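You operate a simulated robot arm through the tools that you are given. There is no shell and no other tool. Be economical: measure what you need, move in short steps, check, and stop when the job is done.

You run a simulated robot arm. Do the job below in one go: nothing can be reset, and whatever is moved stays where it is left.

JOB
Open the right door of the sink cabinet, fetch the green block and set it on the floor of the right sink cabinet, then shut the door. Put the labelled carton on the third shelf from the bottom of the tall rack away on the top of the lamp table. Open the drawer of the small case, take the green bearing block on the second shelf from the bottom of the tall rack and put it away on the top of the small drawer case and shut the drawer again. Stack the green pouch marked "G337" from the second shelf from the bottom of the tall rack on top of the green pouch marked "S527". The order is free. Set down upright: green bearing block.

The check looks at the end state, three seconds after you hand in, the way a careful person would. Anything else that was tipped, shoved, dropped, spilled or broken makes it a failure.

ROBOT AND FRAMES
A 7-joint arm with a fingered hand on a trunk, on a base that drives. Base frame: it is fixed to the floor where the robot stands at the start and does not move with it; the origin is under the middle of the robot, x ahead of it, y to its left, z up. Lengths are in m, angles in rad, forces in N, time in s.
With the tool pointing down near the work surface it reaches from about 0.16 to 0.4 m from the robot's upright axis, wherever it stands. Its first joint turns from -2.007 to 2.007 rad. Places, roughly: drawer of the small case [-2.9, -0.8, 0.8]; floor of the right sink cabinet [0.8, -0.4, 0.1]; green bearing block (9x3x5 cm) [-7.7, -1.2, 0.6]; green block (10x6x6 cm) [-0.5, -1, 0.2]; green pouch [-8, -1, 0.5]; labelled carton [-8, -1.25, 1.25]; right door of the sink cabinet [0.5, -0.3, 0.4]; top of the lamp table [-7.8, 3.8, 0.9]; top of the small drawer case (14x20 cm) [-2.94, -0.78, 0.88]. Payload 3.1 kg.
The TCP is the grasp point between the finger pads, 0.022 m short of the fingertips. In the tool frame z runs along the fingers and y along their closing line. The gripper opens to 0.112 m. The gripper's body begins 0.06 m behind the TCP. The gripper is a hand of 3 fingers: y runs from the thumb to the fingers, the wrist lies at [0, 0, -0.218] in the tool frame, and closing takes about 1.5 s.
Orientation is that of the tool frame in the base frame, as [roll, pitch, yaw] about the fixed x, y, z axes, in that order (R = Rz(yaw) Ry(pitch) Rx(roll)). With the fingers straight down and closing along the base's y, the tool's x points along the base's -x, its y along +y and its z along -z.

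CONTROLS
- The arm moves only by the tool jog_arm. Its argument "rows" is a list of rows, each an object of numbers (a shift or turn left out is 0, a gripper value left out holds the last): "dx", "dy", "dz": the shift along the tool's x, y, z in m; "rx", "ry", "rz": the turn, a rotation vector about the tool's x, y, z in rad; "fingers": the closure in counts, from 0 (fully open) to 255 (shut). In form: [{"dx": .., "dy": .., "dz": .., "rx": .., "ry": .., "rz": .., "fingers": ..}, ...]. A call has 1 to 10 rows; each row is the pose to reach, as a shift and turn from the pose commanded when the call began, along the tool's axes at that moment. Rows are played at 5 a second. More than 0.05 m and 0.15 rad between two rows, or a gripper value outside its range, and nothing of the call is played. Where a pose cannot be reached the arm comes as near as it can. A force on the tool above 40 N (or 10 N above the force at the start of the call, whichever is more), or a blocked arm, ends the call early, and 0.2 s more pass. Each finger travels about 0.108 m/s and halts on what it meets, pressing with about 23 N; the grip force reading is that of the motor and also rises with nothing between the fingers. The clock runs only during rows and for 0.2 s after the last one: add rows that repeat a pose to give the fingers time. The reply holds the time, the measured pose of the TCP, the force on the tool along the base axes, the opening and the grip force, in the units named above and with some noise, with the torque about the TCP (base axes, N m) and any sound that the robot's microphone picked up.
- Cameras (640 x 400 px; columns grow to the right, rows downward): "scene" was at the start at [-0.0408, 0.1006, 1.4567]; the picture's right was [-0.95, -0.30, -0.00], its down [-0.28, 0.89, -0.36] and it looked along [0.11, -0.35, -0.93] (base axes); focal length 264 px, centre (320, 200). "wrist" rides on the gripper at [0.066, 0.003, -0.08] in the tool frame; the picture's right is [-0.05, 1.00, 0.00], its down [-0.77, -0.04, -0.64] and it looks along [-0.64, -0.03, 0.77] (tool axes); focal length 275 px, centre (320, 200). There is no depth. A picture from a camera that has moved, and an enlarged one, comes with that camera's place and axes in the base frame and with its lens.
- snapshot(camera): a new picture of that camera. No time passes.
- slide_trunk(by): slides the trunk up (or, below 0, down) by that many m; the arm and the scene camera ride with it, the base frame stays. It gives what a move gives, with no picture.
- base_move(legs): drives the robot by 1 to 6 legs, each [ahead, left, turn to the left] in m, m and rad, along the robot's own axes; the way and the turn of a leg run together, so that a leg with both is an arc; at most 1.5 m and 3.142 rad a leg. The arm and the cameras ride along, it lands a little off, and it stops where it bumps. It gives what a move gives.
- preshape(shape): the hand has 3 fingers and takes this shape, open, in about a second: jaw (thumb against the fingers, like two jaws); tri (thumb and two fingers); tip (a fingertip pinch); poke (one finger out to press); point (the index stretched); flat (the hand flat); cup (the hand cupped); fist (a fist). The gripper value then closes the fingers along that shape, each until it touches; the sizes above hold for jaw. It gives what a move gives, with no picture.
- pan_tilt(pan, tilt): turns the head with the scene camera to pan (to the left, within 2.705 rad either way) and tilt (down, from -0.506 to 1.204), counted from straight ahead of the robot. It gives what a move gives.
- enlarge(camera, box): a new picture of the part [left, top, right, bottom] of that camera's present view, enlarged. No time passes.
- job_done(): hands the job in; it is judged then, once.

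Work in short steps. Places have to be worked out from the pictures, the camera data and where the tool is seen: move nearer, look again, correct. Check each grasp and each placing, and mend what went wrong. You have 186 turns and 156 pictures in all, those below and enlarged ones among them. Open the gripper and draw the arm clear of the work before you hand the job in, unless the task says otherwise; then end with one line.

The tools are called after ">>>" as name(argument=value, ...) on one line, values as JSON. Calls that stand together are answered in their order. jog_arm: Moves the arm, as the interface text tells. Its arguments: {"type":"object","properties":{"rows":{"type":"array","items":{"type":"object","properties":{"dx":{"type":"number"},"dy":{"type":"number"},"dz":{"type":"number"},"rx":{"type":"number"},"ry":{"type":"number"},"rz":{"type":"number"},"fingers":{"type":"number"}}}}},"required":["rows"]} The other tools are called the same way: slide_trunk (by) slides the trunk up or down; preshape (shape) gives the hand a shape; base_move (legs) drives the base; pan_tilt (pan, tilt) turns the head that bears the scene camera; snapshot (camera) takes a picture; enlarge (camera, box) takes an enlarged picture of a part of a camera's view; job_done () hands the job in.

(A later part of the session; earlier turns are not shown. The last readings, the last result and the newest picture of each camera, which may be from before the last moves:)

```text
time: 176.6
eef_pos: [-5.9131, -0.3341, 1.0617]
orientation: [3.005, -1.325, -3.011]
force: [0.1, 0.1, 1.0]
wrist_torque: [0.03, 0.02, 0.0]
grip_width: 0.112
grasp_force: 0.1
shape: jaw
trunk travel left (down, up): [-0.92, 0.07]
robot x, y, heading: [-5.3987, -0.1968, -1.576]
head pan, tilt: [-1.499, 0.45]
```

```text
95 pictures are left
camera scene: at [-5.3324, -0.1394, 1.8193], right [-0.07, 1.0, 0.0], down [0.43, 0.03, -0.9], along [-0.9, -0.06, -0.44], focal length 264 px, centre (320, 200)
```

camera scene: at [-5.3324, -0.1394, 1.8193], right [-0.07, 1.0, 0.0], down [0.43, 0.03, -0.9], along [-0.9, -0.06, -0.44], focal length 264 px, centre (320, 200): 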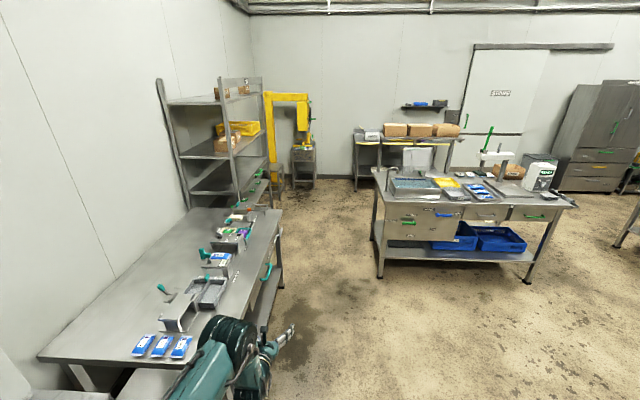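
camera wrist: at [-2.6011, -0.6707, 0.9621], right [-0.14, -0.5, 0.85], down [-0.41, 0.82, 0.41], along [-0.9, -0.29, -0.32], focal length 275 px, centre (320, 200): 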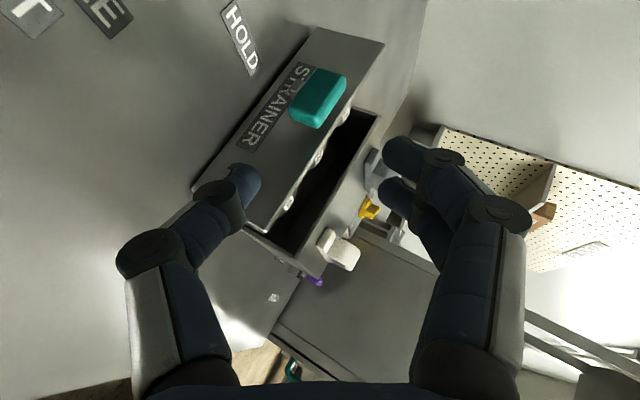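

The tall rack is ahead on the left (x≈-7.5…-8.3), an island table on the right at y≥0.32. I drive on 1.5 m and look at the rack.

>>> base_move(legs=[[-0.03, -1.4, 0.0]])

>>> pan_tilt(pan=-1.1, tilt=0.5)

>>> snapshot(camera="scene")

```text
time: 183.3
eef_pos: [-7.2532, -0.2992, 1.0611]
orientation: [3.005, -1.324, -3.007]
force: [-1.0, -0.2, -0.8]
wrist_torque: [0.0, 0.01, 0.01]
grip_width: 0.1119
grasp_force: 0.1
shape: jaw
trunk travel left (down, up): [-0.92, 0.07]
robot x, y, heading: [-6.7337, -0.1568, -1.575]
head pan, tilt: [-1.499, 0.45]
```

```text
time: 184.2
eef_pos: [-7.2538, -0.2994, 1.0619]
orientation: [3.004, -1.324, -3.006]
force: [-0.9, -0.3, -0.3]
wrist_torque: [-0.01, 0.03, 0.0]
grip_width: 0.1121
grasp_force: 0.1
shape: jaw
trunk travel left (down, up): [-0.92, 0.07]
robot x, y, heading: [-6.7336, -0.1549, -1.575]
head pan, tilt: [-1.1, 0.499]
```

```text
94 pictures are left
camera scene: at [-6.6623, -0.1374, 1.8149], right [-0.45, 0.89, 0.0], down [0.43, 0.22, -0.88], along [-0.78, -0.4, -0.48], focal length 264 px, centre (320, 200)
```

scene: 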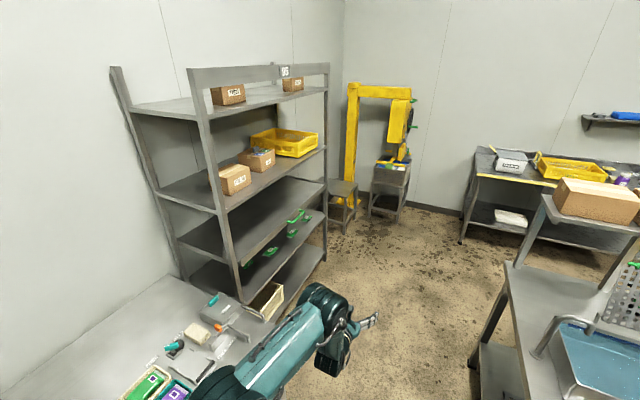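

Rack front is at y≈-1.04, x≈-7.44…-8.54. I drive in front of it and take a frontal look.

>>> base_move(legs=[[0.08, -1.1, 0.0]])

>>> pan_tilt(pan=-0.1, tilt=0.7)

>>> snapshot(camera="scene")

```text
time: 189.7
eef_pos: [-8.3156, -0.3951, 1.0619]
orientation: [3.004, -1.323, -2.988]
force: [0.2, -0.2, 0.1]
wrist_torque: [0.0, -0.02, 0.01]
grip_width: 0.1121
grasp_force: 0.1
shape: jaw
trunk travel left (down, up): [-0.92, 0.07]
robot x, y, heading: [-7.8011, -0.2441, -1.56]
head pan, tilt: [-1.1, 0.499]
```

```text
time: 190.9
eef_pos: [-8.3167, -0.3942, 1.0619]
orientation: [3.004, -1.325, -2.988]
force: [-0.3, -0.3, -0.5]
wrist_torque: [0.0, 0.03, -0.01]
grip_width: 0.1119
grasp_force: 0.1
shape: jaw
trunk travel left (down, up): [-0.92, 0.07]
robot x, y, heading: [-7.7999, -0.2435, -1.558]
head pan, tilt: [-0.099, 0.7]
```

```text
93 pictures are left
camera scene: at [-7.6554, -0.2642, 1.7972], right [-1.0, 0.08, 0.0], down [0.05, 0.64, -0.77], along [-0.06, -0.76, -0.64], focal length 264 px, centre (320, 200)
```

scene: 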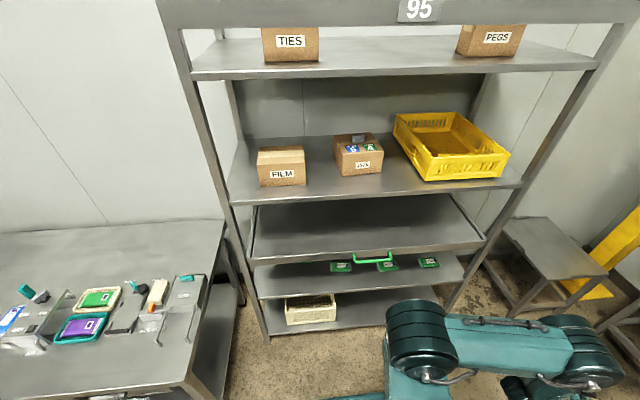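

I enlarge the carton shelf and the pouch shelf.

>>> enlarge(camera="scene", box=[230, 100, 470, 250])

>>> enlarge(camera="scene", box=[240, 225, 480, 345])

```text
2.67 times, centred on (350, 175) of scene
camera zoom: at [-7.6554, -0.2642, 1.7972], right [-1.0, 0.08, 0.0], down [0.05, 0.64, -0.77], along [-0.06, -0.76, -0.64], focal length 705 px, centre (240, 267)
```

zoom: 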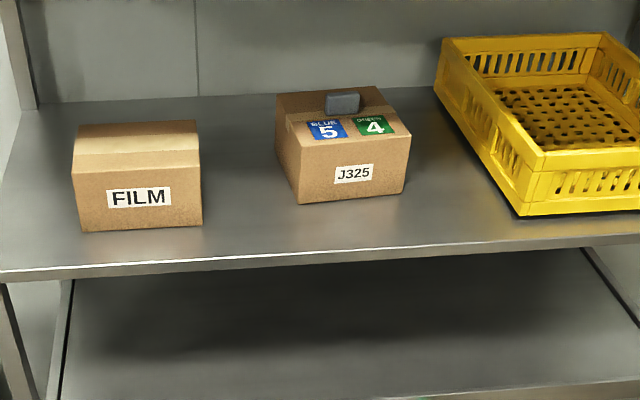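

```text
2.67 times, centred on (360, 285) of scene
camera zoom: at [-7.6554, -0.2642, 1.7972], right [-1.0, 0.08, 0.0], down [0.05, 0.64, -0.77], along [-0.06, -0.76, -0.64], focal length 705 px, centre (213, -27)
```

zoom: 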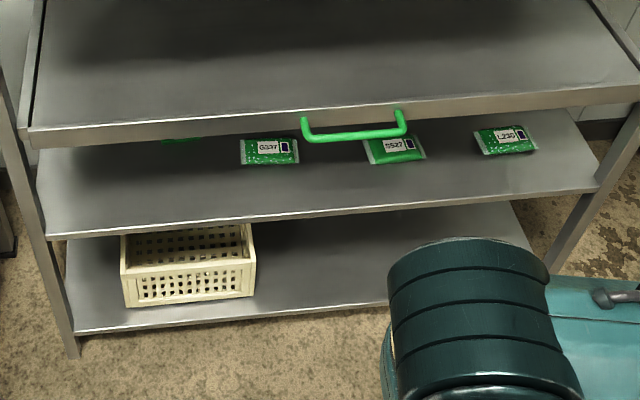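

The labelled carton is J325 (with "BLUE 5 / GREEN 4" labels) near (-7.89,-1.18). Pouches G337, S527 and another lie on the second shelf; a pull-out tray is above them. I turn so the arm points at the rack and raise the hand for a close look.

>>> base_move(legs=[[0.0, 0.0, 1.56]])

>>> jog_arm(rows=[{"dx": 0.05}, {"dx": 0.1}, {"dx": 0.15}, {"dx": 0.2}, {"dx": 0.25}, {"dx": 0.3}, {"dx": 0.34}])

>>> base_move(legs=[[-0.22, 0.0, 0.0]])

>>> snapshot(camera="wrist")

```text
time: 195.3
eef_pos: [-7.623, -0.7486, 1.0619]
orientation: [3.005, -1.324, -1.364]
force: [-0.9, 0.1, -0.3]
wrist_torque: [0.0, 0.0, -0.01]
grip_width: 0.112
grasp_force: 0.1
shape: jaw
trunk travel left (down, up): [-0.92, 0.07]
robot x, y, heading: [-7.8049, -0.2399, 0.066]
head pan, tilt: [-0.099, 0.7]
```

```text
time: 196.9
eef_pos: [-7.6111, -0.831, 1.3933]
orientation: [3.004, -1.324, -1.366]
force: [-0.7, -0.1, -0.3]
wrist_torque: [0.0, 0.04, 0.0]
grip_width: 0.1117
grasp_force: 0.1
shape: jaw
trunk travel left (down, up): [-0.92, 0.07]
robot x, y, heading: [-7.8032, -0.2412, 0.071]
head pan, tilt: [-0.099, 0.7]
```

```text
time: 198.5
eef_pos: [-7.8246, -0.8457, 1.3921]
orientation: [3.003, -1.324, -1.364]
force: [-0.8, -0.6, 0.8]
wrist_torque: [-0.04, -0.01, 0.02]
grip_width: 0.1121
grasp_force: 0.0
shape: jaw
trunk travel left (down, up): [-0.92, 0.07]
robot x, y, heading: [-8.0168, -0.2572, 0.067]
head pan, tilt: [-0.099, 0.7]
```

```text
90 pictures are left
camera wrist: at [-7.8297, -0.7849, 1.4754], right [-1.0, -0.06, -0.01], down [-0.04, 0.8, -0.6], along [0.04, -0.59, -0.8], focal length 275 px, centre (320, 200)
```

wrist: 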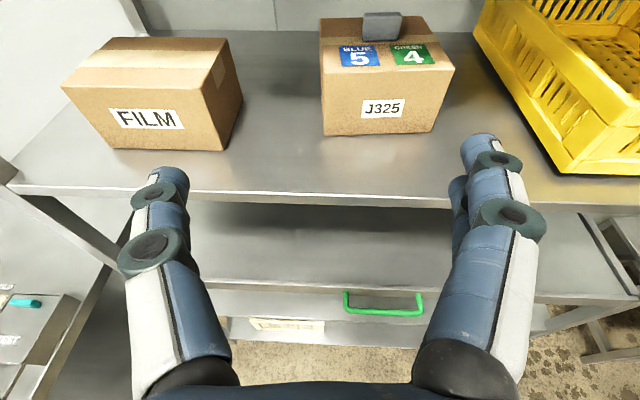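

I enlarge the carton and the grey thing on its top.

>>> enlarge(camera="wrist", box=[300, 0, 480, 140])

```text
2.86 times, centred on (390, 70) of wrist
camera zoom: at [-7.8297, -0.7849, 1.4754], right [-1.0, -0.06, -0.01], down [-0.04, 0.8, -0.6], along [0.04, -0.59, -0.8], focal length 786 px, centre (120, 571)
```

zoom: 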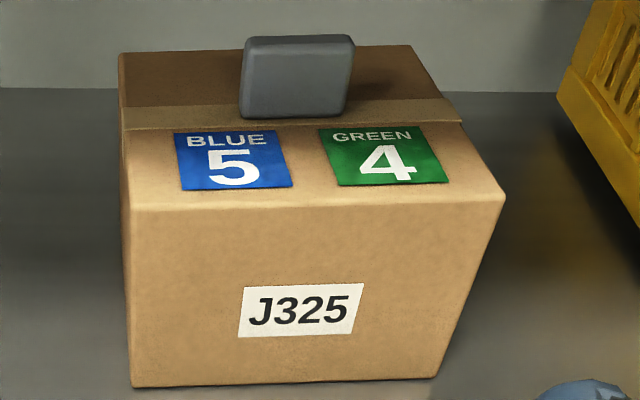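

The grey lug at the carton's centre top is its grip. Triangulation: shelf z≈1.14, carton top ≈1.258, lug ≈6 cm wide at (-7.903,-1.305,1.28), carton yawed ~0.13 rad. I drive closer with hand above the carton.

>>> base_move(legs=[[-0.08, -0.295, 0.0]])

>>> jog_arm(rows=[{"rx": -0.07}])

>>> snapshot(camera="wrist")

```text
time: 200.6
eef_pos: [-7.8888, -1.1426, 1.3924]
orientation: [3.002, -1.325, -1.367]
force: [0.5, -0.7, 0.3]
wrist_torque: [0.0, -0.02, 0.03]
grip_width: 0.1117
grasp_force: 0.0
shape: jaw
trunk travel left (down, up): [-0.92, 0.07]
robot x, y, heading: [-8.0805, -0.5562, 0.067]
head pan, tilt: [-0.099, 0.7]
```

```text
time: 201.0
eef_pos: [-7.8869, -1.1416, 1.3921]
orientation: [2.926, -1.327, -1.359]
force: [0.0, -0.7, 0.1]
wrist_torque: [0.0, 0.02, 0.01]
grip_width: 0.1118
grasp_force: 0.1
shape: jaw
trunk travel left (down, up): [-0.92, 0.07]
robot x, y, heading: [-8.0818, -0.5572, 0.064]
head pan, tilt: [-0.099, 0.7]
```

```text
88 pictures are left
camera wrist: at [-7.8848, -1.0799, 1.4754], right [-1.0, 0.01, 0.01], down [0.0, 0.8, -0.6], along [-0.01, -0.6, -0.8], focal length 275 px, centre (320, 200)
```

wrist: 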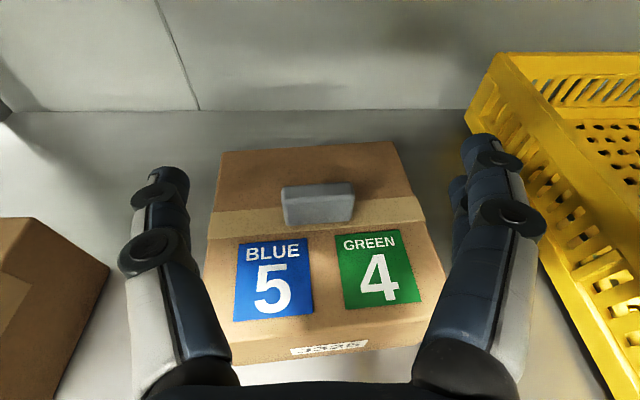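

Re-triangulating with both wrist views: carton top z≈1.305, lug (4.8 cm wide, 3 cm high) at (-7.886,-1.193), tape line yawed 0.13 rad. I yaw the tool to match and lower around the lug.

>>> jog_arm(rows=[{"rx": 0.14}])

>>> jog_arm(rows=[{"dx": -0.014, "dy": 0.003, "dz": 0.02}, {"dx": -0.028, "dy": 0.005, "dz": 0.042}, {"dx": -0.036, "dy": 0.007, "dz": 0.064}])

>>> snapshot(camera="wrist")

```text
time: 201.4
eef_pos: [-7.8913, -1.1446, 1.3904]
orientation: [3.087, -1.323, -1.381]
force: [0.0, 0.2, -0.3]
wrist_torque: [0.03, -0.04, 0.0]
grip_width: 0.1119
grasp_force: 0.1
shape: jaw
trunk travel left (down, up): [-0.92, 0.07]
robot x, y, heading: [-8.0764, -0.5536, 0.069]
head pan, tilt: [-0.099, 0.7]
```

```text
time: 202.2
eef_pos: [-7.8916, -1.1989, 1.3406]
orientation: [3.072, -1.326, -1.365]
force: [0.2, 0.2, 0.0]
wrist_torque: [-0.03, 0.01, 0.02]
grip_width: 0.1117
grasp_force: 0.0
shape: jaw
trunk travel left (down, up): [-0.92, 0.07]
robot x, y, heading: [-8.0793, -0.5541, 0.064]
head pan, tilt: [-0.099, 0.7]
```

```text
87 pictures are left
camera wrist: at [-7.9, -1.1393, 1.4259], right [-0.99, -0.13, -0.03], down [-0.08, 0.8, -0.59], along [0.1, -0.59, -0.8], focal length 275 px, centre (320, 200)
```

wrist: 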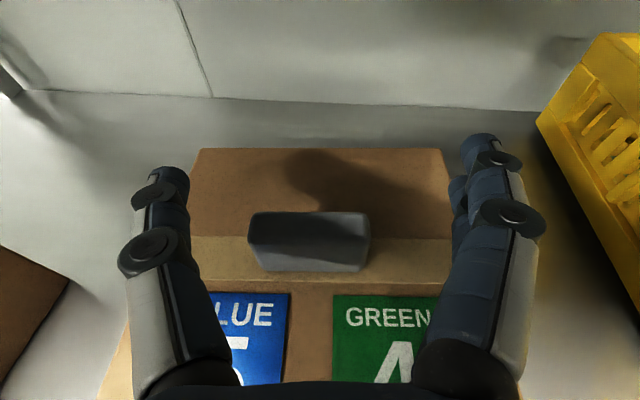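

The lug is between the fingers slightly below the TCP. I lower 8 mm more, shift 4 mm, and close.

>>> jog_arm(rows=[{"dx": -0.005, "dy": -0.004}, {"dx": -0.009, "dy": -0.004}])

>>> jog_arm(rows=[{"fingers": 60}, {"fingers": 120}, {"fingers": 180}, {"fingers": 200}, {"fingers": 200}, {"fingers": 200}, {"fingers": 200}])

>>> snapshot(camera="wrist")

```text
time: 202.8
eef_pos: [-7.8875, -1.1948, 1.3331]
orientation: [3.074, -1.324, -1.368]
force: [0.1, 0.0, 0.0]
wrist_torque: [0.02, 0.02, -0.01]
grip_width: 0.1121
grasp_force: 0.0
shape: jaw
trunk travel left (down, up): [-0.92, 0.07]
robot x, y, heading: [-8.0818, -0.5538, 0.062]
head pan, tilt: [-0.099, 0.7]
```

```text
time: 204.4
eef_pos: [-7.8861, -1.1958, 1.3329]
orientation: [3.076, -1.325, -1.369]
force: [0.4, -1.3, -1.7]
wrist_torque: [-0.03, 0.12, 0.11]
grip_width: 0.0199
grasp_force: 23.4
shape: jaw
trunk travel left (down, up): [-0.92, 0.07]
robot x, y, heading: [-8.0834, -0.5536, 0.068]
head pan, tilt: [-0.099, 0.7]
```

```text
86 pictures are left
camera wrist: at [-7.8963, -1.1354, 1.4164], right [-0.99, -0.13, -0.03], down [-0.08, 0.8, -0.59], along [0.1, -0.59, -0.8], focal length 275 px, centre (320, 200)
```

wrist: 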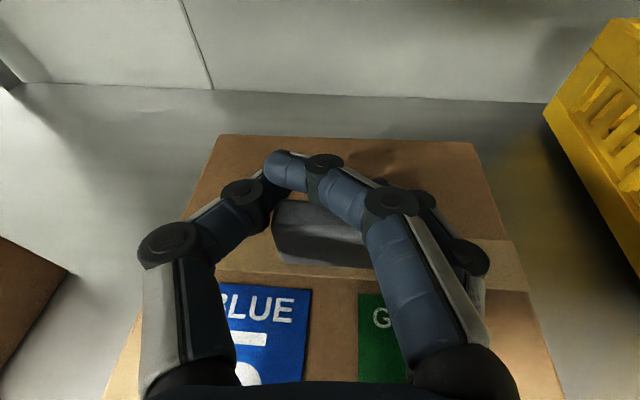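

The upper finger slid over the lug's top, so the grasp is too high. I reopen and lower until light contact, then re-grasp.

>>> jog_arm(rows=[{"fingers": 120}, {"fingers": 40}, {"fingers": 0}, {"fingers": 0}, {"fingers": 0}, {"fingers": 0}])

>>> jog_arm(rows=[{"dx": -0.003, "dz": -0.004}, {"dx": -0.006, "dz": -0.004}, {"dx": -0.009, "dz": -0.004}, {"dx": -0.012, "dz": -0.004}, {"dx": -0.015, "dz": -0.004}])

>>> snapshot(camera="wrist")

```text
time: 205.8
eef_pos: [-7.8869, -1.1945, 1.3325]
orientation: [3.076, -1.325, -1.366]
force: [0.1, 0.0, -0.3]
wrist_torque: [-0.03, 0.0, -0.01]
grip_width: 0.1119
grasp_force: 0.0
shape: jaw
trunk travel left (down, up): [-0.92, 0.07]
robot x, y, heading: [-8.0799, -0.5565, 0.068]
head pan, tilt: [-0.099, 0.7]
```

```text
time: 207.0
eef_pos: [-7.8886, -1.1858, 1.3185]
orientation: [3.076, -1.324, -1.368]
force: [-0.2, -0.7, -0.4]
wrist_torque: [0.02, -0.04, 0.03]
grip_width: 0.112
grasp_force: 0.0
shape: jaw
trunk travel left (down, up): [-0.92, 0.07]
robot x, y, heading: [-8.0794, -0.5521, 0.067]
head pan, tilt: [-0.099, 0.7]
```

```text
85 pictures are left
camera wrist: at [-7.8979, -1.1265, 1.4031], right [-0.99, -0.13, -0.03], down [-0.08, 0.8, -0.59], along [0.1, -0.59, -0.8], focal length 275 px, centre (320, 200)
```

wrist: 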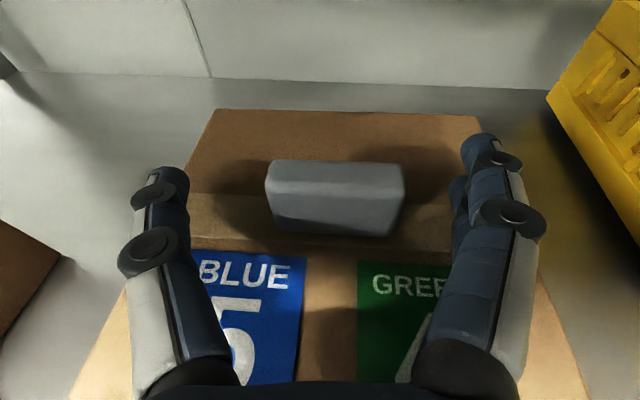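

Now the TCP is at the lug's centre with no contact. I shift 5 mm right and close.

>>> jog_arm(rows=[{"dy": 0.005}, {"dy": 0.005, "fingers": 60}, {"dy": 0.005, "fingers": 120}, {"dy": 0.005, "fingers": 180}, {"dy": 0.005, "fingers": 220}, {"dy": 0.005, "fingers": 220}, {"dy": 0.005, "fingers": 220}, {"dy": 0.005, "fingers": 220}])

>>> snapshot(camera="wrist")

```text
time: 208.8
eef_pos: [-7.8908, -1.187, 1.3194]
orientation: [3.073, -1.325, -1.369]
force: [0.6, -0.4, 0.1]
wrist_torque: [-0.02, -0.08, 0.13]
grip_width: 0.0344
grasp_force: 23.0
shape: jaw
trunk travel left (down, up): [-0.92, 0.07]
robot x, y, heading: [-8.074, -0.5564, 0.068]
head pan, tilt: [-0.099, 0.7]
```

```text
84 pictures are left
camera wrist: at [-7.9019, -1.1278, 1.4036], right [-0.99, -0.13, -0.03], down [-0.08, 0.8, -0.59], along [0.1, -0.59, -0.8], focal length 275 px, centre (320, 200)
```

wrist: 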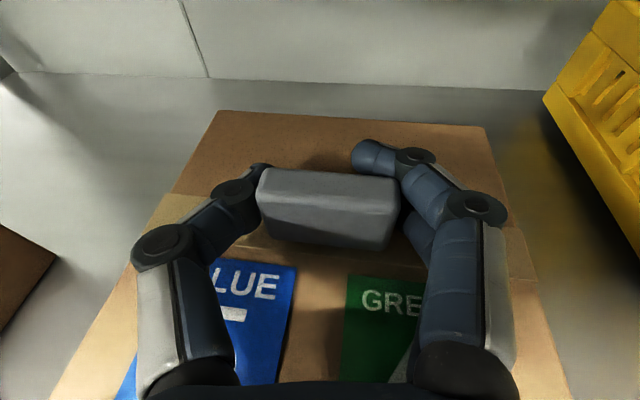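

The lug is held from both sides. I lift a little by the arm and check.

>>> jog_arm(rows=[{"dx": 0.01}, {"dx": 0.025}, {"dx": 0.04}])

>>> snapshot(camera="wrist")

```text
time: 209.6
eef_pos: [-7.8907, -1.1987, 1.3576]
orientation: [3.073, -1.323, -1.368]
force: [1.0, -0.2, -5.6]
wrist_torque: [-0.09, -0.08, 0.01]
grip_width: 0.02
grasp_force: 23.4
shape: jaw
trunk travel left (down, up): [-0.92, 0.07]
robot x, y, heading: [-8.0755, -0.5556, 0.071]
head pan, tilt: [-0.099, 0.7]
```

```text
83 pictures are left
camera wrist: at [-7.8989, -1.1388, 1.441], right [-0.99, -0.13, -0.03], down [-0.08, 0.8, -0.59], along [0.1, -0.59, -0.8], focal length 275 px, centre (320, 200)
```

wrist: 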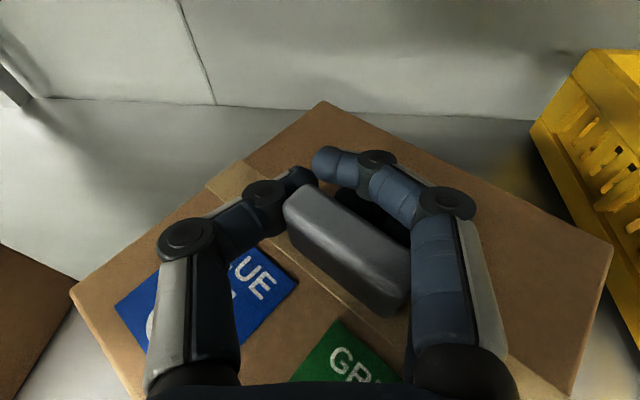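

The carton pivoted in the grip — holding the lug lengthwise isn't stable. I set it back down where it is (clear of the crate), so I can re-grip across the lug's thin side.

>>> jog_arm(rows=[{"dx": -0.015}, {"dx": -0.028}, {"dx": -0.034}, {"dx": -0.037}, {"dx": -0.04}])

>>> jog_arm(rows=[{"fingers": 180}, {"fingers": 120}, {"fingers": 60}, {"fingers": 0}, {"fingers": 0}, {"fingers": 0}, {"fingers": 0}])

>>> snapshot(camera="wrist")

```text
time: 210.8
eef_pos: [-7.893, -1.1894, 1.3233]
orientation: [3.069, -1.333, -1.362]
force: [1.3, -6.3, 11.6]
wrist_torque: [0.19, 0.16, 0.06]
grip_width: 0.0199
grasp_force: 22.7
shape: jaw
trunk travel left (down, up): [-0.92, 0.07]
robot x, y, heading: [-8.0752, -0.5535, 0.069]
head pan, tilt: [-0.099, 0.7]
```

```text
time: 212.4
eef_pos: [-7.8927, -1.1883, 1.3183]
orientation: [3.075, -1.326, -1.367]
force: [0.9, -0.5, 0.0]
wrist_torque: [-0.02, -0.01, -0.04]
grip_width: 0.112
grasp_force: 0.1
shape: jaw
trunk travel left (down, up): [-0.92, 0.07]
robot x, y, heading: [-8.0757, -0.5542, 0.067]
head pan, tilt: [-0.099, 0.7]
```

```text
82 pictures are left
camera wrist: at [-7.9023, -1.1276, 1.403], right [-0.99, -0.13, -0.03], down [-0.08, 0.8, -0.59], along [0.1, -0.59, -0.8], focal length 275 px, centre (320, 200)
```

wrist: 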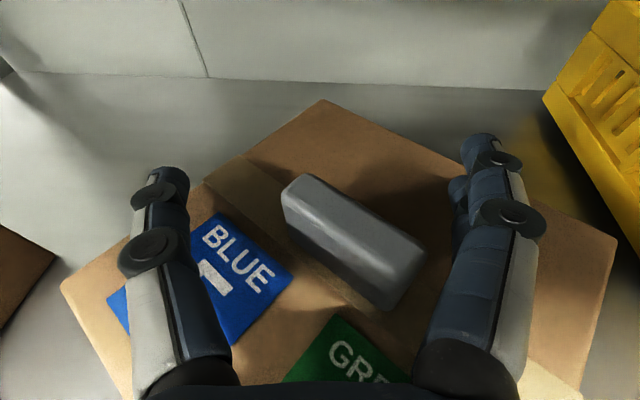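

Lug axis bearing is about -0.555 rad, centre (-7.903,-1.173). I lift clear, yaw the tool +0.88 rad to point along the lug and pitch it steeper.

>>> jog_arm(rows=[{"dx": 0.04}, {"dx": 0.08}])

>>> jog_arm(rows=[{"rx": 0.13}, {"rx": 0.26}, {"rx": 0.39}, {"rx": 0.52}, {"rx": 0.65}, {"rx": 0.78}, {"rx": 0.88}])

>>> jog_arm(rows=[{"ry": -0.12}, {"ry": -0.24}, {"ry": -0.36}])

>>> snapshot(camera="wrist")

```text
time: 213.0
eef_pos: [-7.8899, -1.2068, 1.3999]
orientation: [3.074, -1.325, -1.369]
force: [-1.1, 0.5, -0.1]
wrist_torque: [0.0, -0.02, 0.0]
grip_width: 0.112
grasp_force: 0.1
shape: jaw
trunk travel left (down, up): [-0.92, 0.07]
robot x, y, heading: [-8.08, -0.5548, 0.064]
head pan, tilt: [-0.099, 0.7]
```

```text
time: 214.6
eef_pos: [-7.8877, -1.2059, 1.3963]
orientation: [-2.326, -1.321, -1.369]
force: [-0.5, 0.3, 0.0]
wrist_torque: [-0.01, 0.0, 0.0]
grip_width: 0.1118
grasp_force: 0.1
shape: jaw
trunk travel left (down, up): [-0.92, 0.07]
robot x, y, heading: [-8.0752, -0.5533, 0.064]
head pan, tilt: [-0.099, 0.7]
```

```text
time: 215.4
eef_pos: [-7.9003, -1.0856, 1.3704]
orientation: [-2.807, -1.013, -0.855]
force: [-0.1, 0.7, -0.2]
wrist_torque: [-0.05, 0.05, -0.05]
grip_width: 0.1119
grasp_force: 0.1
shape: jaw
out of reach, approached as far as the arm can: row 1, 2, 3
trunk travel left (down, up): [-0.92, 0.07]
robot x, y, heading: [-8.0782, -0.5546, 0.065]
head pan, tilt: [-0.099, 0.7]
```

```text
81 pictures are left
camera wrist: at [-7.9403, -1.0846, 1.4667], right [-0.55, -0.81, -0.21], down [-0.74, 0.59, -0.33], along [0.39, -0.02, -0.92], focal length 275 px, centre (320, 200)
```

wrist: 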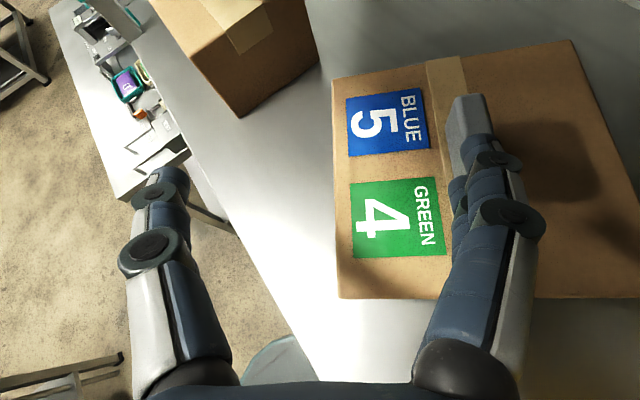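

The arm reached its limit, so I bring the base 9 cm closer, then remove the small roll.

>>> base_move(legs=[[-0.01, -0.09, 0.0]])

>>> jog_arm(rows=[{"rz": -0.12}, {"rz": -0.24}])

>>> snapshot(camera="wrist")

```text
time: 216.5
eef_pos: [-7.9076, -1.1798, 1.3711]
orientation: [-2.802, -1.015, -0.863]
force: [-0.2, 0.1, 0.5]
wrist_torque: [0.03, 0.02, -0.02]
grip_width: 0.1121
grasp_force: 0.0
shape: jaw
trunk travel left (down, up): [-0.92, 0.07]
robot x, y, heading: [-8.0839, -0.6418, 0.064]
head pan, tilt: [-0.099, 0.7]
```

```text
time: 217.1
eef_pos: [-7.9081, -1.1814, 1.3689]
orientation: [3.079, -1.047, -0.393]
force: [-0.5, 0.5, -0.1]
wrist_torque: [-0.01, -0.01, -0.04]
grip_width: 0.1119
grasp_force: 0.3
shape: jaw
trunk travel left (down, up): [-0.92, 0.07]
robot x, y, heading: [-8.0812, -0.6472, 0.062]
head pan, tilt: [-0.099, 0.7]
```

```text
80 pictures are left
camera wrist: at [-7.941, -1.167, 1.4678], right [-0.46, -0.89, -0.01], down [-0.83, 0.43, -0.35], along [0.32, -0.15, -0.94], focal length 275 px, centre (320, 200)
```

wrist: 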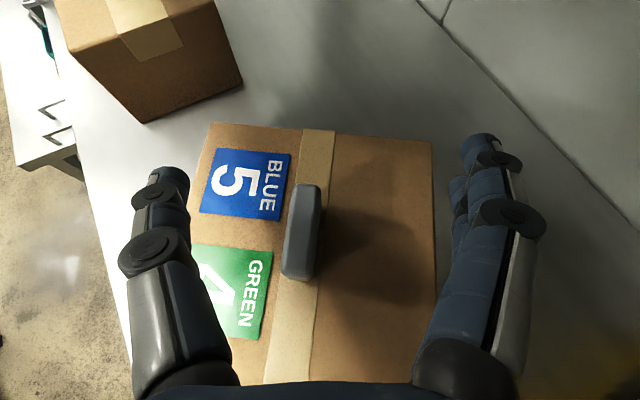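

The lug is now aligned thin-side between the fingers. I lower onto it and close.

>>> jog_arm(rows=[{"dx": -0.015, "dy": -0.004, "dz": 0.01, "rx": -0.06}, {"dx": -0.03, "dy": -0.009, "dz": 0.02, "rx": -0.1}, {"dx": -0.037, "dy": -0.009, "dz": 0.022, "rx": -0.1}])

>>> jog_arm(rows=[{"fingers": 60}, {"fingers": 120}, {"fingers": 180}, {"fingers": 240}, {"fingers": 255}, {"fingers": 255}, {"fingers": 255}, {"fingers": 255}])

>>> snapshot(camera="wrist")

```text
time: 217.9
eef_pos: [-7.9062, -1.1736, 1.3274]
orientation: [2.98, -1.047, -0.397]
force: [-0.1, -0.2, 0.1]
wrist_torque: [-0.01, 0.03, 0.0]
grip_width: 0.1118
grasp_force: 0.0
shape: jaw
trunk travel left (down, up): [-0.92, 0.07]
robot x, y, heading: [-8.0809, -0.6466, 0.064]
head pan, tilt: [-0.099, 0.7]
```

```text
time: 219.7
eef_pos: [-7.9048, -1.1745, 1.3278]
orientation: [2.98, -1.046, -0.398]
force: [0.6, 0.2, -0.1]
wrist_torque: [0.05, -0.05, -0.06]
grip_width: 0.011
grasp_force: 23.3
shape: jaw
trunk travel left (down, up): [-0.92, 0.07]
robot x, y, heading: [-8.0815, -0.6444, 0.064]
head pan, tilt: [-0.099, 0.7]
```

```text
79 pictures are left
camera wrist: at [-7.9336, -1.1518, 1.4247], right [-0.53, -0.85, 0.04], down [-0.8, 0.48, -0.36], along [0.28, -0.22, -0.93], focal length 275 px, centre (320, 200)
```

wrist: 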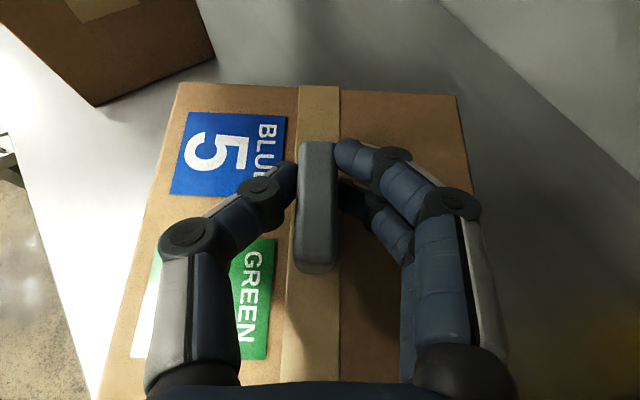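

Firm grip across the lug. I lift 5 cm and check stability.

>>> slide_trunk(by=0.06)

>>> snapshot(camera="wrist")

```text
time: 220.7
eef_pos: [-7.9036, -1.1711, 1.3819]
orientation: [3.002, -1.045, -0.417]
force: [0.9, -0.2, -5.4]
wrist_torque: [-0.01, 0.02, -0.03]
grip_width: 0.0106
grasp_force: 23.2
shape: jaw
trunk travel left (down, up): [-0.98, 0.01]
robot x, y, heading: [-8.0842, -0.6434, 0.063]
head pan, tilt: [-0.099, 0.7]
```

```text
78 pictures are left
camera wrist: at [-7.9338, -1.1508, 1.479], right [-0.53, -0.85, 0.03], down [-0.8, 0.49, -0.35], along [0.29, -0.21, -0.93], focal length 275 px, centre (320, 200)
```

wrist: 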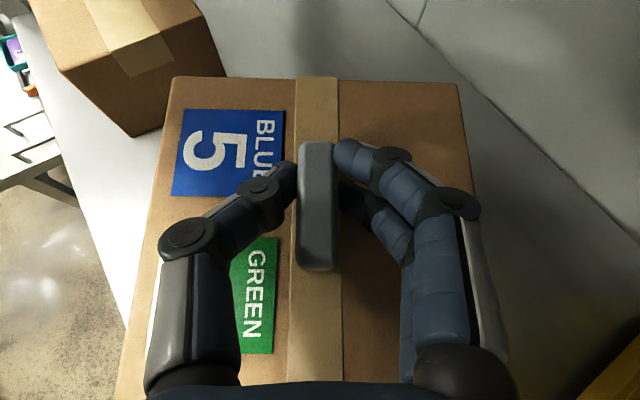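

Stable. I back out from the rack and look toward the lamp table to plan the way.

>>> base_move(legs=[[0.0, 0.45, 0.0]])

>>> pan_tilt(pan=1.6, tilt=0.4)

>>> snapshot(camera="scene")

>>> pan_tilt(pan=2.6, tilt=0.5)

>>> snapshot(camera="scene")

```text
time: 223.3
eef_pos: [-7.9342, -0.7416, 1.3871]
orientation: [2.982, -1.047, -0.402]
force: [-0.4, -0.2, -6.1]
wrist_torque: [0.0, 0.03, 0.0]
grip_width: 0.0107
grasp_force: 23.0
shape: jaw
trunk travel left (down, up): [-0.98, 0.01]
robot x, y, heading: [-8.1119, -0.21, 0.057]
head pan, tilt: [-0.099, 0.7]
```

```text
time: 225.1
eef_pos: [-7.9333, -0.7401, 1.3866]
orientation: [2.98, -1.047, -0.404]
force: [0.7, -0.2, -6.2]
wrist_torque: [0.0, 0.03, -0.05]
grip_width: 0.0104
grasp_force: 22.6
shape: jaw
trunk travel left (down, up): [-0.98, 0.01]
robot x, y, heading: [-8.1116, -0.2122, 0.06]
head pan, tilt: [1.6, 0.4]
```

```text
77 pictures are left
camera scene: at [-8.1849, 0.0291, 1.8842], right [1.0, 0.09, 0.0], down [0.03, -0.39, -0.92], along [-0.08, 0.92, -0.39], focal length 264 px, centre (320, 200)
```

scene: 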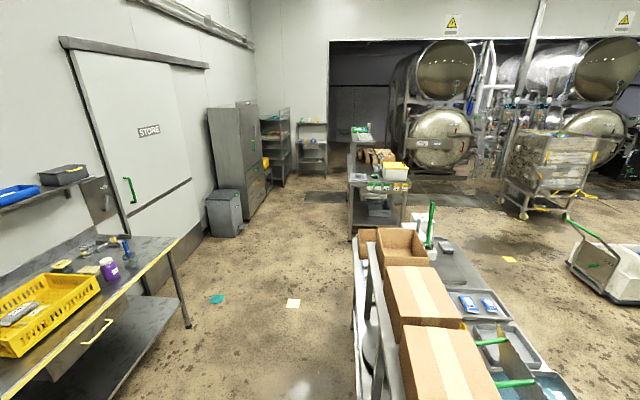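

```text
time: 226.3
eef_pos: [-7.9346, -0.74, 1.3877]
orientation: [2.981, -1.048, -0.405]
force: [0.4, -0.6, -6.1]
wrist_torque: [0.05, -0.01, 0.01]
grip_width: 0.0106
grasp_force: 22.9
shape: jaw
trunk travel left (down, up): [-0.98, 0.01]
robot x, y, heading: [-8.1106, -0.2156, 0.062]
head pan, tilt: [2.601, 0.499]
```

```text
76 pictures are left
camera scene: at [-8.2572, -0.021, 1.875], right [0.46, 0.89, 0.0], down [0.42, -0.22, -0.88], along [-0.78, 0.41, -0.48], focal length 264 px, centre (320, 200)
```

scene: 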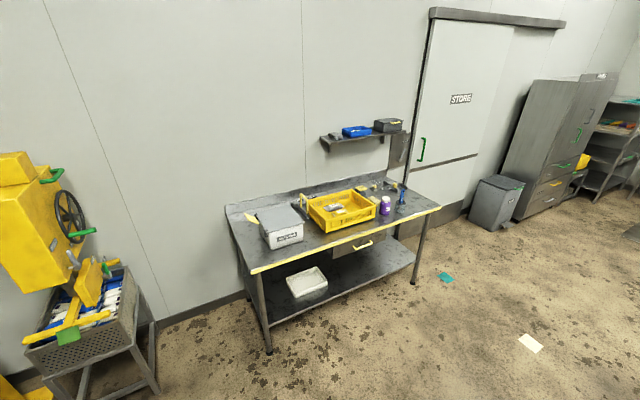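

The lamp table is the stand beyond the island at about (-7.8,3.8). The aisle at x≈-8.75 is clear; I drive there in legs and look again.

>>> base_move(legs=[[-0.62, 0.0, 0.0], [0.09, 1.4, 0.0], [0.08, 1.3, 0.0]])

>>> pan_tilt(pan=1.0, tilt=0.6)

>>> snapshot(camera="scene")

>>> snapshot(camera="wrist")

```text
time: 242.5
eef_pos: [-8.5184, 1.8828, 1.3875]
orientation: [2.983, -1.046, -0.446]
force: [-0.3, 0.2, -5.6]
wrist_torque: [-0.01, 0.0, -0.03]
grip_width: 0.0109
grasp_force: 23.2
shape: jaw
trunk travel left (down, up): [-0.98, 0.01]
robot x, y, heading: [-8.6695, 2.4212, 0.021]
head pan, tilt: [2.601, 0.499]
```

```text
time: 244.2
eef_pos: [-8.5186, 1.8838, 1.3866]
orientation: [2.981, -1.046, -0.447]
force: [-0.2, 0.0, -5.1]
wrist_torque: [0.01, 0.04, -0.01]
grip_width: 0.0107
grasp_force: 22.9
shape: jaw
trunk travel left (down, up): [-0.98, 0.01]
robot x, y, heading: [-8.6736, 2.4147, 0.017]
head pan, tilt: [1.0, 0.6]
```

```text
75 pictures are left
camera scene: at [-8.6856, 2.6455, 1.8659], right [0.85, -0.52, 0.0], down [-0.3, -0.48, -0.83], along [0.43, 0.7, -0.56], focal length 264 px, centre (320, 200)
```

scene: 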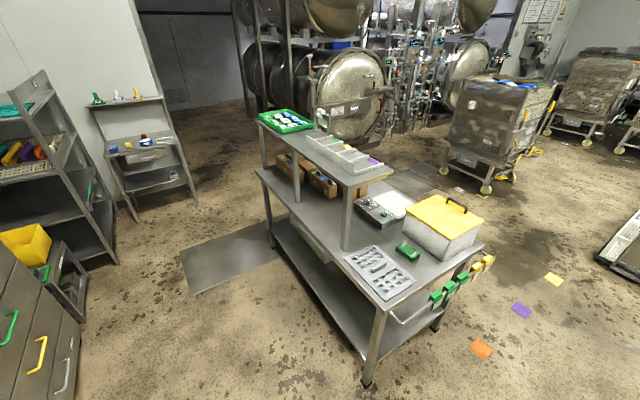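

```text
74 pictures are left
camera wrist: at [-8.5472, 1.906, 1.4843], right [-0.57, -0.82, 0.04], down [-0.77, 0.52, -0.36], along [0.27, -0.23, -0.93], focal length 275 px, centre (320, 200)
```

wrist: 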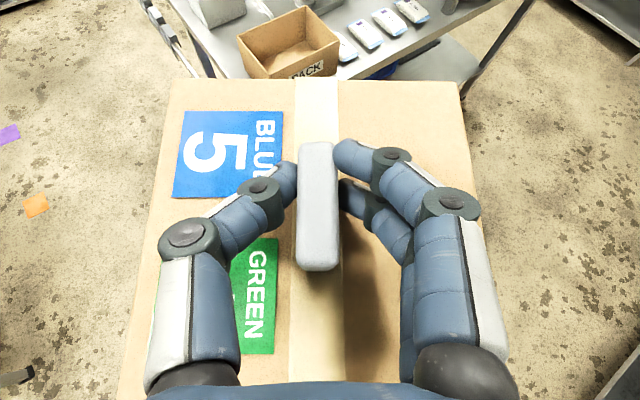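

I enlarge the lamp table to find free room on its top.

>>> enlarge(camera="scene", box=[230, 95, 500, 320])

```text
1.78 times, centred on (365, 208) of scene
camera zoom: at [-8.6856, 2.6455, 1.8659], right [0.85, -0.52, 0.0], down [-0.3, -0.48, -0.83], along [0.43, 0.7, -0.56], focal length 470 px, centre (240, 187)
```

zoom: 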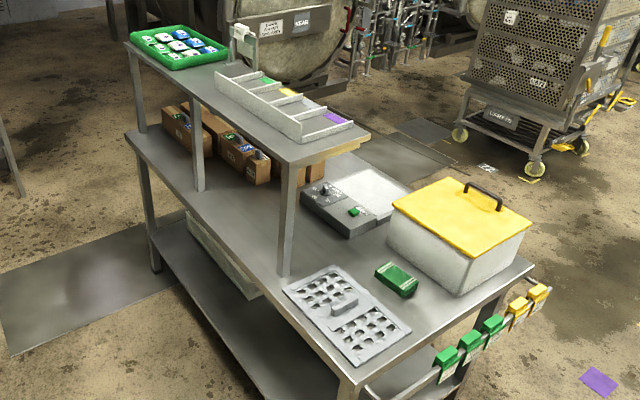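

Table spans x -8.15…-7.41, y 3.05…4.5, z≈0.88. A free patch lies at about (-7.945,3.55), between the tool card, dial unit and shelf posts. I drive west of the table and turn so the tool points +x.

>>> base_move(legs=[[-0.12, 1.3, 0.0], [0.0, 0.0, 0.61]])

>>> jog_arm(rows=[{"dx": 0.01, "dy": -0.035, "dz": 0.013}, {"dx": 0.015, "dy": -0.07, "dz": 0.026}, {"dx": 0.02, "dy": -0.105, "dz": 0.04}, {"dx": 0.03, "dy": -0.14, "dz": 0.052}])

>>> pan_tilt(pan=-0.5, tilt=0.7)

>>> snapshot(camera="scene")

>>> snapshot(camera="wrist")

```text
time: 252.4
eef_pos: [-8.369, 3.3405, 1.3873]
orientation: [2.983, -1.047, 0.138]
force: [-0.3, 0.2, -6.2]
wrist_torque: [0.0, 0.05, 0.0]
grip_width: 0.0106
grasp_force: 23.4
shape: jaw
trunk travel left (down, up): [-0.98, 0.01]
robot x, y, heading: [-8.79, 3.699, 0.598]
head pan, tilt: [1.0, 0.6]
```

```text
time: 253.4
eef_pos: [-8.305, 3.4842, 1.3773]
orientation: [2.974, -1.045, 0.14]
force: [0.6, 1.6, -5.6]
wrist_torque: [-0.03, 0.05, 0.0]
grip_width: 0.0105
grasp_force: 22.7
shape: jaw
trunk travel left (down, up): [-0.98, 0.01]
robot x, y, heading: [-8.7893, 3.7097, 0.596]
head pan, tilt: [1.0, 0.6]
```

```text
time: 255.0
eef_pos: [-8.3069, 3.4799, 1.3782]
orientation: [2.982, -1.047, 0.135]
force: [-0.1, 0.6, -6.3]
wrist_torque: [0.04, 0.02, -0.03]
grip_width: 0.0109
grasp_force: 22.8
shape: jaw
trunk travel left (down, up): [-0.98, 0.01]
robot x, y, heading: [-8.7911, 3.7059, 0.6]
head pan, tilt: [-0.499, 0.7]
```

```text
72 pictures are left
camera scene: at [-8.8384, 3.8062, 1.8572], right [0.1, -0.99, 0.0], down [-0.64, -0.07, -0.76], along [0.76, 0.08, -0.64], focal length 264 px, centre (320, 200)
```

scene: 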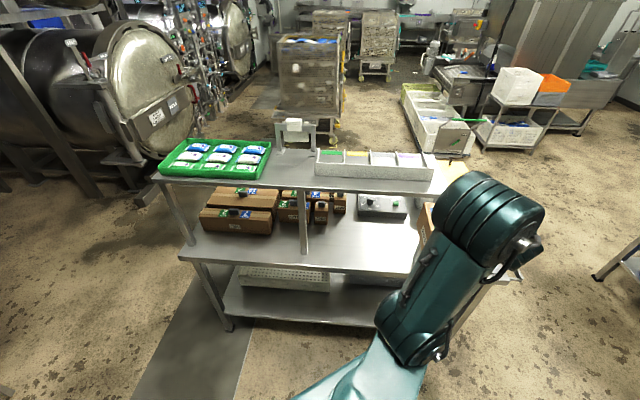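

```text
71 pictures are left
camera wrist: at [-8.3433, 3.484, 1.4744], right [-0.03, -1.0, 0.04], down [-0.93, 0.01, -0.36], along [0.36, -0.05, -0.93], focal length 275 px, centre (320, 200)
```

wrist: 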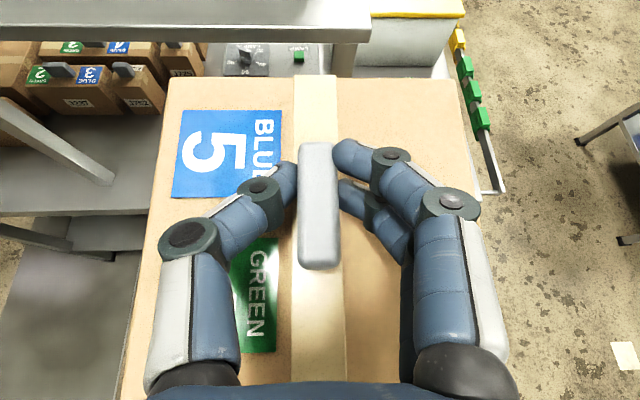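

Cartons of the same kind stand there with their lugs. The free spot between the posts at about (-7.94,3.62) has good margins. I lower the trunk so the carton is just above table height and line up in y.

>>> slide_trunk(by=-0.325)

>>> base_move(legs=[[0.146, 0.075, 0.0]])

>>> snapshot(camera="wrist")

>>> snapshot(camera="scene")

```text
time: 258.2
eef_pos: [-8.3074, 3.4811, 1.0524]
orientation: [2.982, -1.047, 0.136]
force: [0.2, 0.4, -5.3]
wrist_torque: [0.04, 0.06, -0.03]
grip_width: 0.0104
grasp_force: 23.1
shape: jaw
trunk travel left (down, up): [-0.655, 0.335]
robot x, y, heading: [-8.789, 3.7045, 0.604]
head pan, tilt: [-0.499, 0.7]
```

```text
time: 259.6
eef_pos: [-8.2318, 3.6204, 1.0513]
orientation: [2.98, -1.047, 0.137]
force: [-0.2, 0.6, -5.2]
wrist_torque: [-0.01, 0.05, 0.0]
grip_width: 0.0106
grasp_force: 22.8
shape: jaw
trunk travel left (down, up): [-0.655, 0.335]
robot x, y, heading: [-8.7138, 3.8458, 0.596]
head pan, tilt: [-0.499, 0.7]
```

```text
70 pictures are left
camera wrist: at [-8.2686, 3.6236, 1.1494], right [-0.03, -1.0, 0.04], down [-0.93, 0.01, -0.36], along [0.36, -0.05, -0.93], focal length 275 px, centre (320, 200)
```

wrist: 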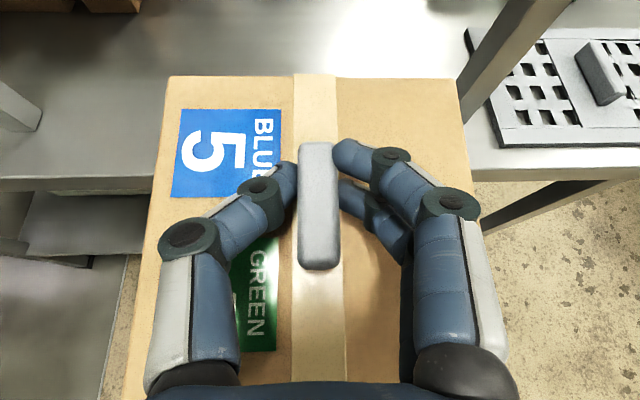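

```text
69 pictures are left
camera scene: at [-8.763, 3.9468, 1.5321], right [0.1, -1.0, 0.0], down [-0.64, -0.06, -0.76], along [0.76, 0.08, -0.65], focal length 264 px, centre (320, 200)
```

scene: 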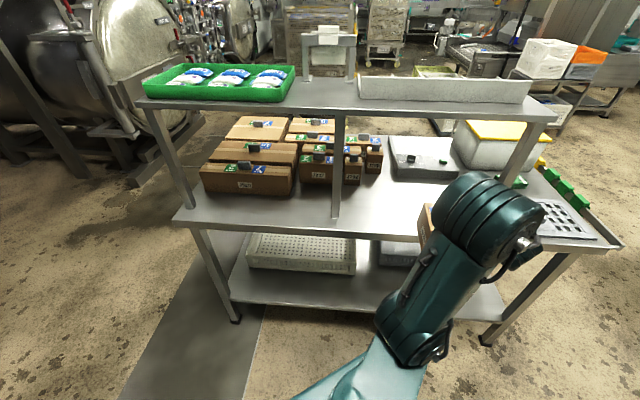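

Carton is centred between the posts. I drive +x 0.22 m, then finish with the arm.

>>> base_move(legs=[[0.182, -0.1235, 0.0]])

>>> jog_arm(rows=[{"dx": 0.012, "dz": 0.022}, {"dx": 0.025, "dz": 0.044}, {"dx": 0.035, "dz": 0.061}])

>>> snapshot(camera="wrist")

```text
time: 261.3
eef_pos: [-8.0134, 3.6195, 1.052]
orientation: [2.981, -1.047, 0.134]
force: [0.2, 0.7, -6.0]
wrist_torque: [0.0, 0.02, 0.01]
grip_width: 0.0106
grasp_force: 22.7
shape: jaw
trunk travel left (down, up): [-0.655, 0.335]
robot x, y, heading: [-8.4935, 3.8451, 0.595]
head pan, tilt: [-0.499, 0.7]
```

```text
time: 262.1
eef_pos: [-7.9417, 3.6203, 1.0508]
orientation: [2.984, -1.046, 0.133]
force: [0.1, 0.5, -6.6]
wrist_torque: [0.01, 0.01, -0.02]
grip_width: 0.0103
grasp_force: 22.8
shape: jaw
trunk travel left (down, up): [-0.655, 0.335]
robot x, y, heading: [-8.4959, 3.8433, 0.598]
head pan, tilt: [-0.499, 0.7]
```

```text
68 pictures are left
camera wrist: at [-7.9786, 3.6232, 1.1488], right [-0.03, -1.0, 0.04], down [-0.93, 0.01, -0.36], along [0.35, -0.05, -0.93], focal length 275 px, centre (320, 200)
```

wrist: 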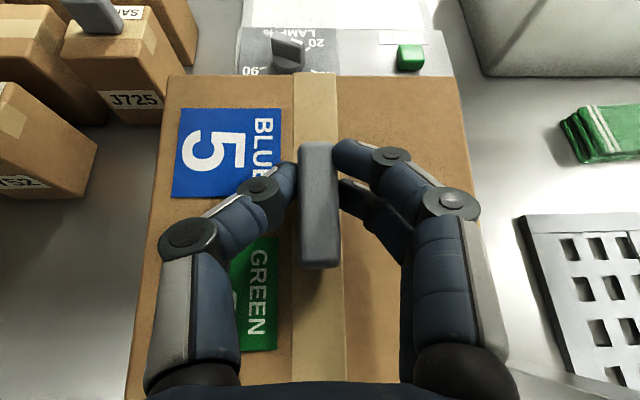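

All clearances are good. I lower slowly to the table top.

>>> slide_trunk(by=-0.035)

>>> slide_trunk(by=-0.03)

```text
time: 262.9
eef_pos: [-7.9428, 3.6201, 1.0169]
orientation: [2.98, -1.046, 0.135]
force: [0.4, -0.7, -5.3]
wrist_torque: [-0.02, 0.06, 0.01]
grip_width: 0.0104
grasp_force: 23.2
shape: jaw
trunk travel left (down, up): [-0.62, 0.37]
robot x, y, heading: [-8.497, 3.8431, 0.599]
head pan, tilt: [-0.499, 0.7]
```

```text
time: 263.6
eef_pos: [-7.9433, 3.6213, 0.9882]
orientation: [2.979, -1.049, 0.136]
force: [2.0, 0.2, 1.9]
wrist_torque: [0.03, 0.03, -0.01]
grip_width: 0.0104
grasp_force: 23.0
shape: jaw
trunk travel left (down, up): [-0.59, 0.4]
robot x, y, heading: [-8.499, 3.845, 0.595]
head pan, tilt: [-0.499, 0.7]
```

Weight is off the hand — the carton rests on the top. I open and withdraw.

>>> jog_arm(rows=[{"fingers": 180}, {"fingers": 120}, {"fingers": 60}, {"fingers": 0}, {"fingers": 0}, {"fingers": 0}, {"fingers": 0}])

>>> jog_arm(rows=[{"dz": -0.03, "dx": 0.005}, {"dz": -0.06, "dx": 0.01}])

>>> snapshot(camera="wrist")

```text
time: 265.2
eef_pos: [-7.9445, 3.6185, 0.9885]
orientation: [2.982, -1.046, 0.136]
force: [-0.5, 0.4, 0.2]
wrist_torque: [0.0, -0.04, -0.03]
grip_width: 0.1119
grasp_force: 0.1
shape: jaw
trunk travel left (down, up): [-0.59, 0.4]
robot x, y, heading: [-8.4971, 3.8452, 0.6]
head pan, tilt: [-0.499, 0.7]
```

```text
time: 265.8
eef_pos: [-7.9912, 3.6246, 1.0251]
orientation: [2.983, -1.048, 0.135]
force: [0.2, 1.0, -0.1]
wrist_torque: [0.0, 0.02, -0.05]
grip_width: 0.1118
grasp_force: 0.1
shape: jaw
trunk travel left (down, up): [-0.59, 0.4]
robot x, y, heading: [-8.4981, 3.8432, 0.6]
head pan, tilt: [-0.499, 0.7]
```

```text
67 pictures are left
camera wrist: at [-8.0279, 3.6281, 1.122], right [-0.03, -1.0, 0.04], down [-0.93, 0.01, -0.36], along [0.36, -0.05, -0.93], focal length 275 px, centre (320, 200)
```

wrist: 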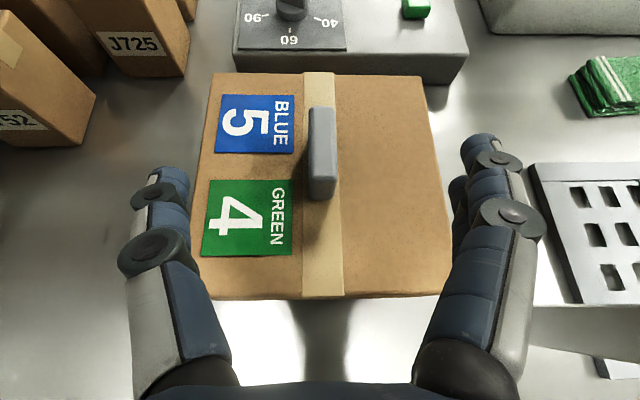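

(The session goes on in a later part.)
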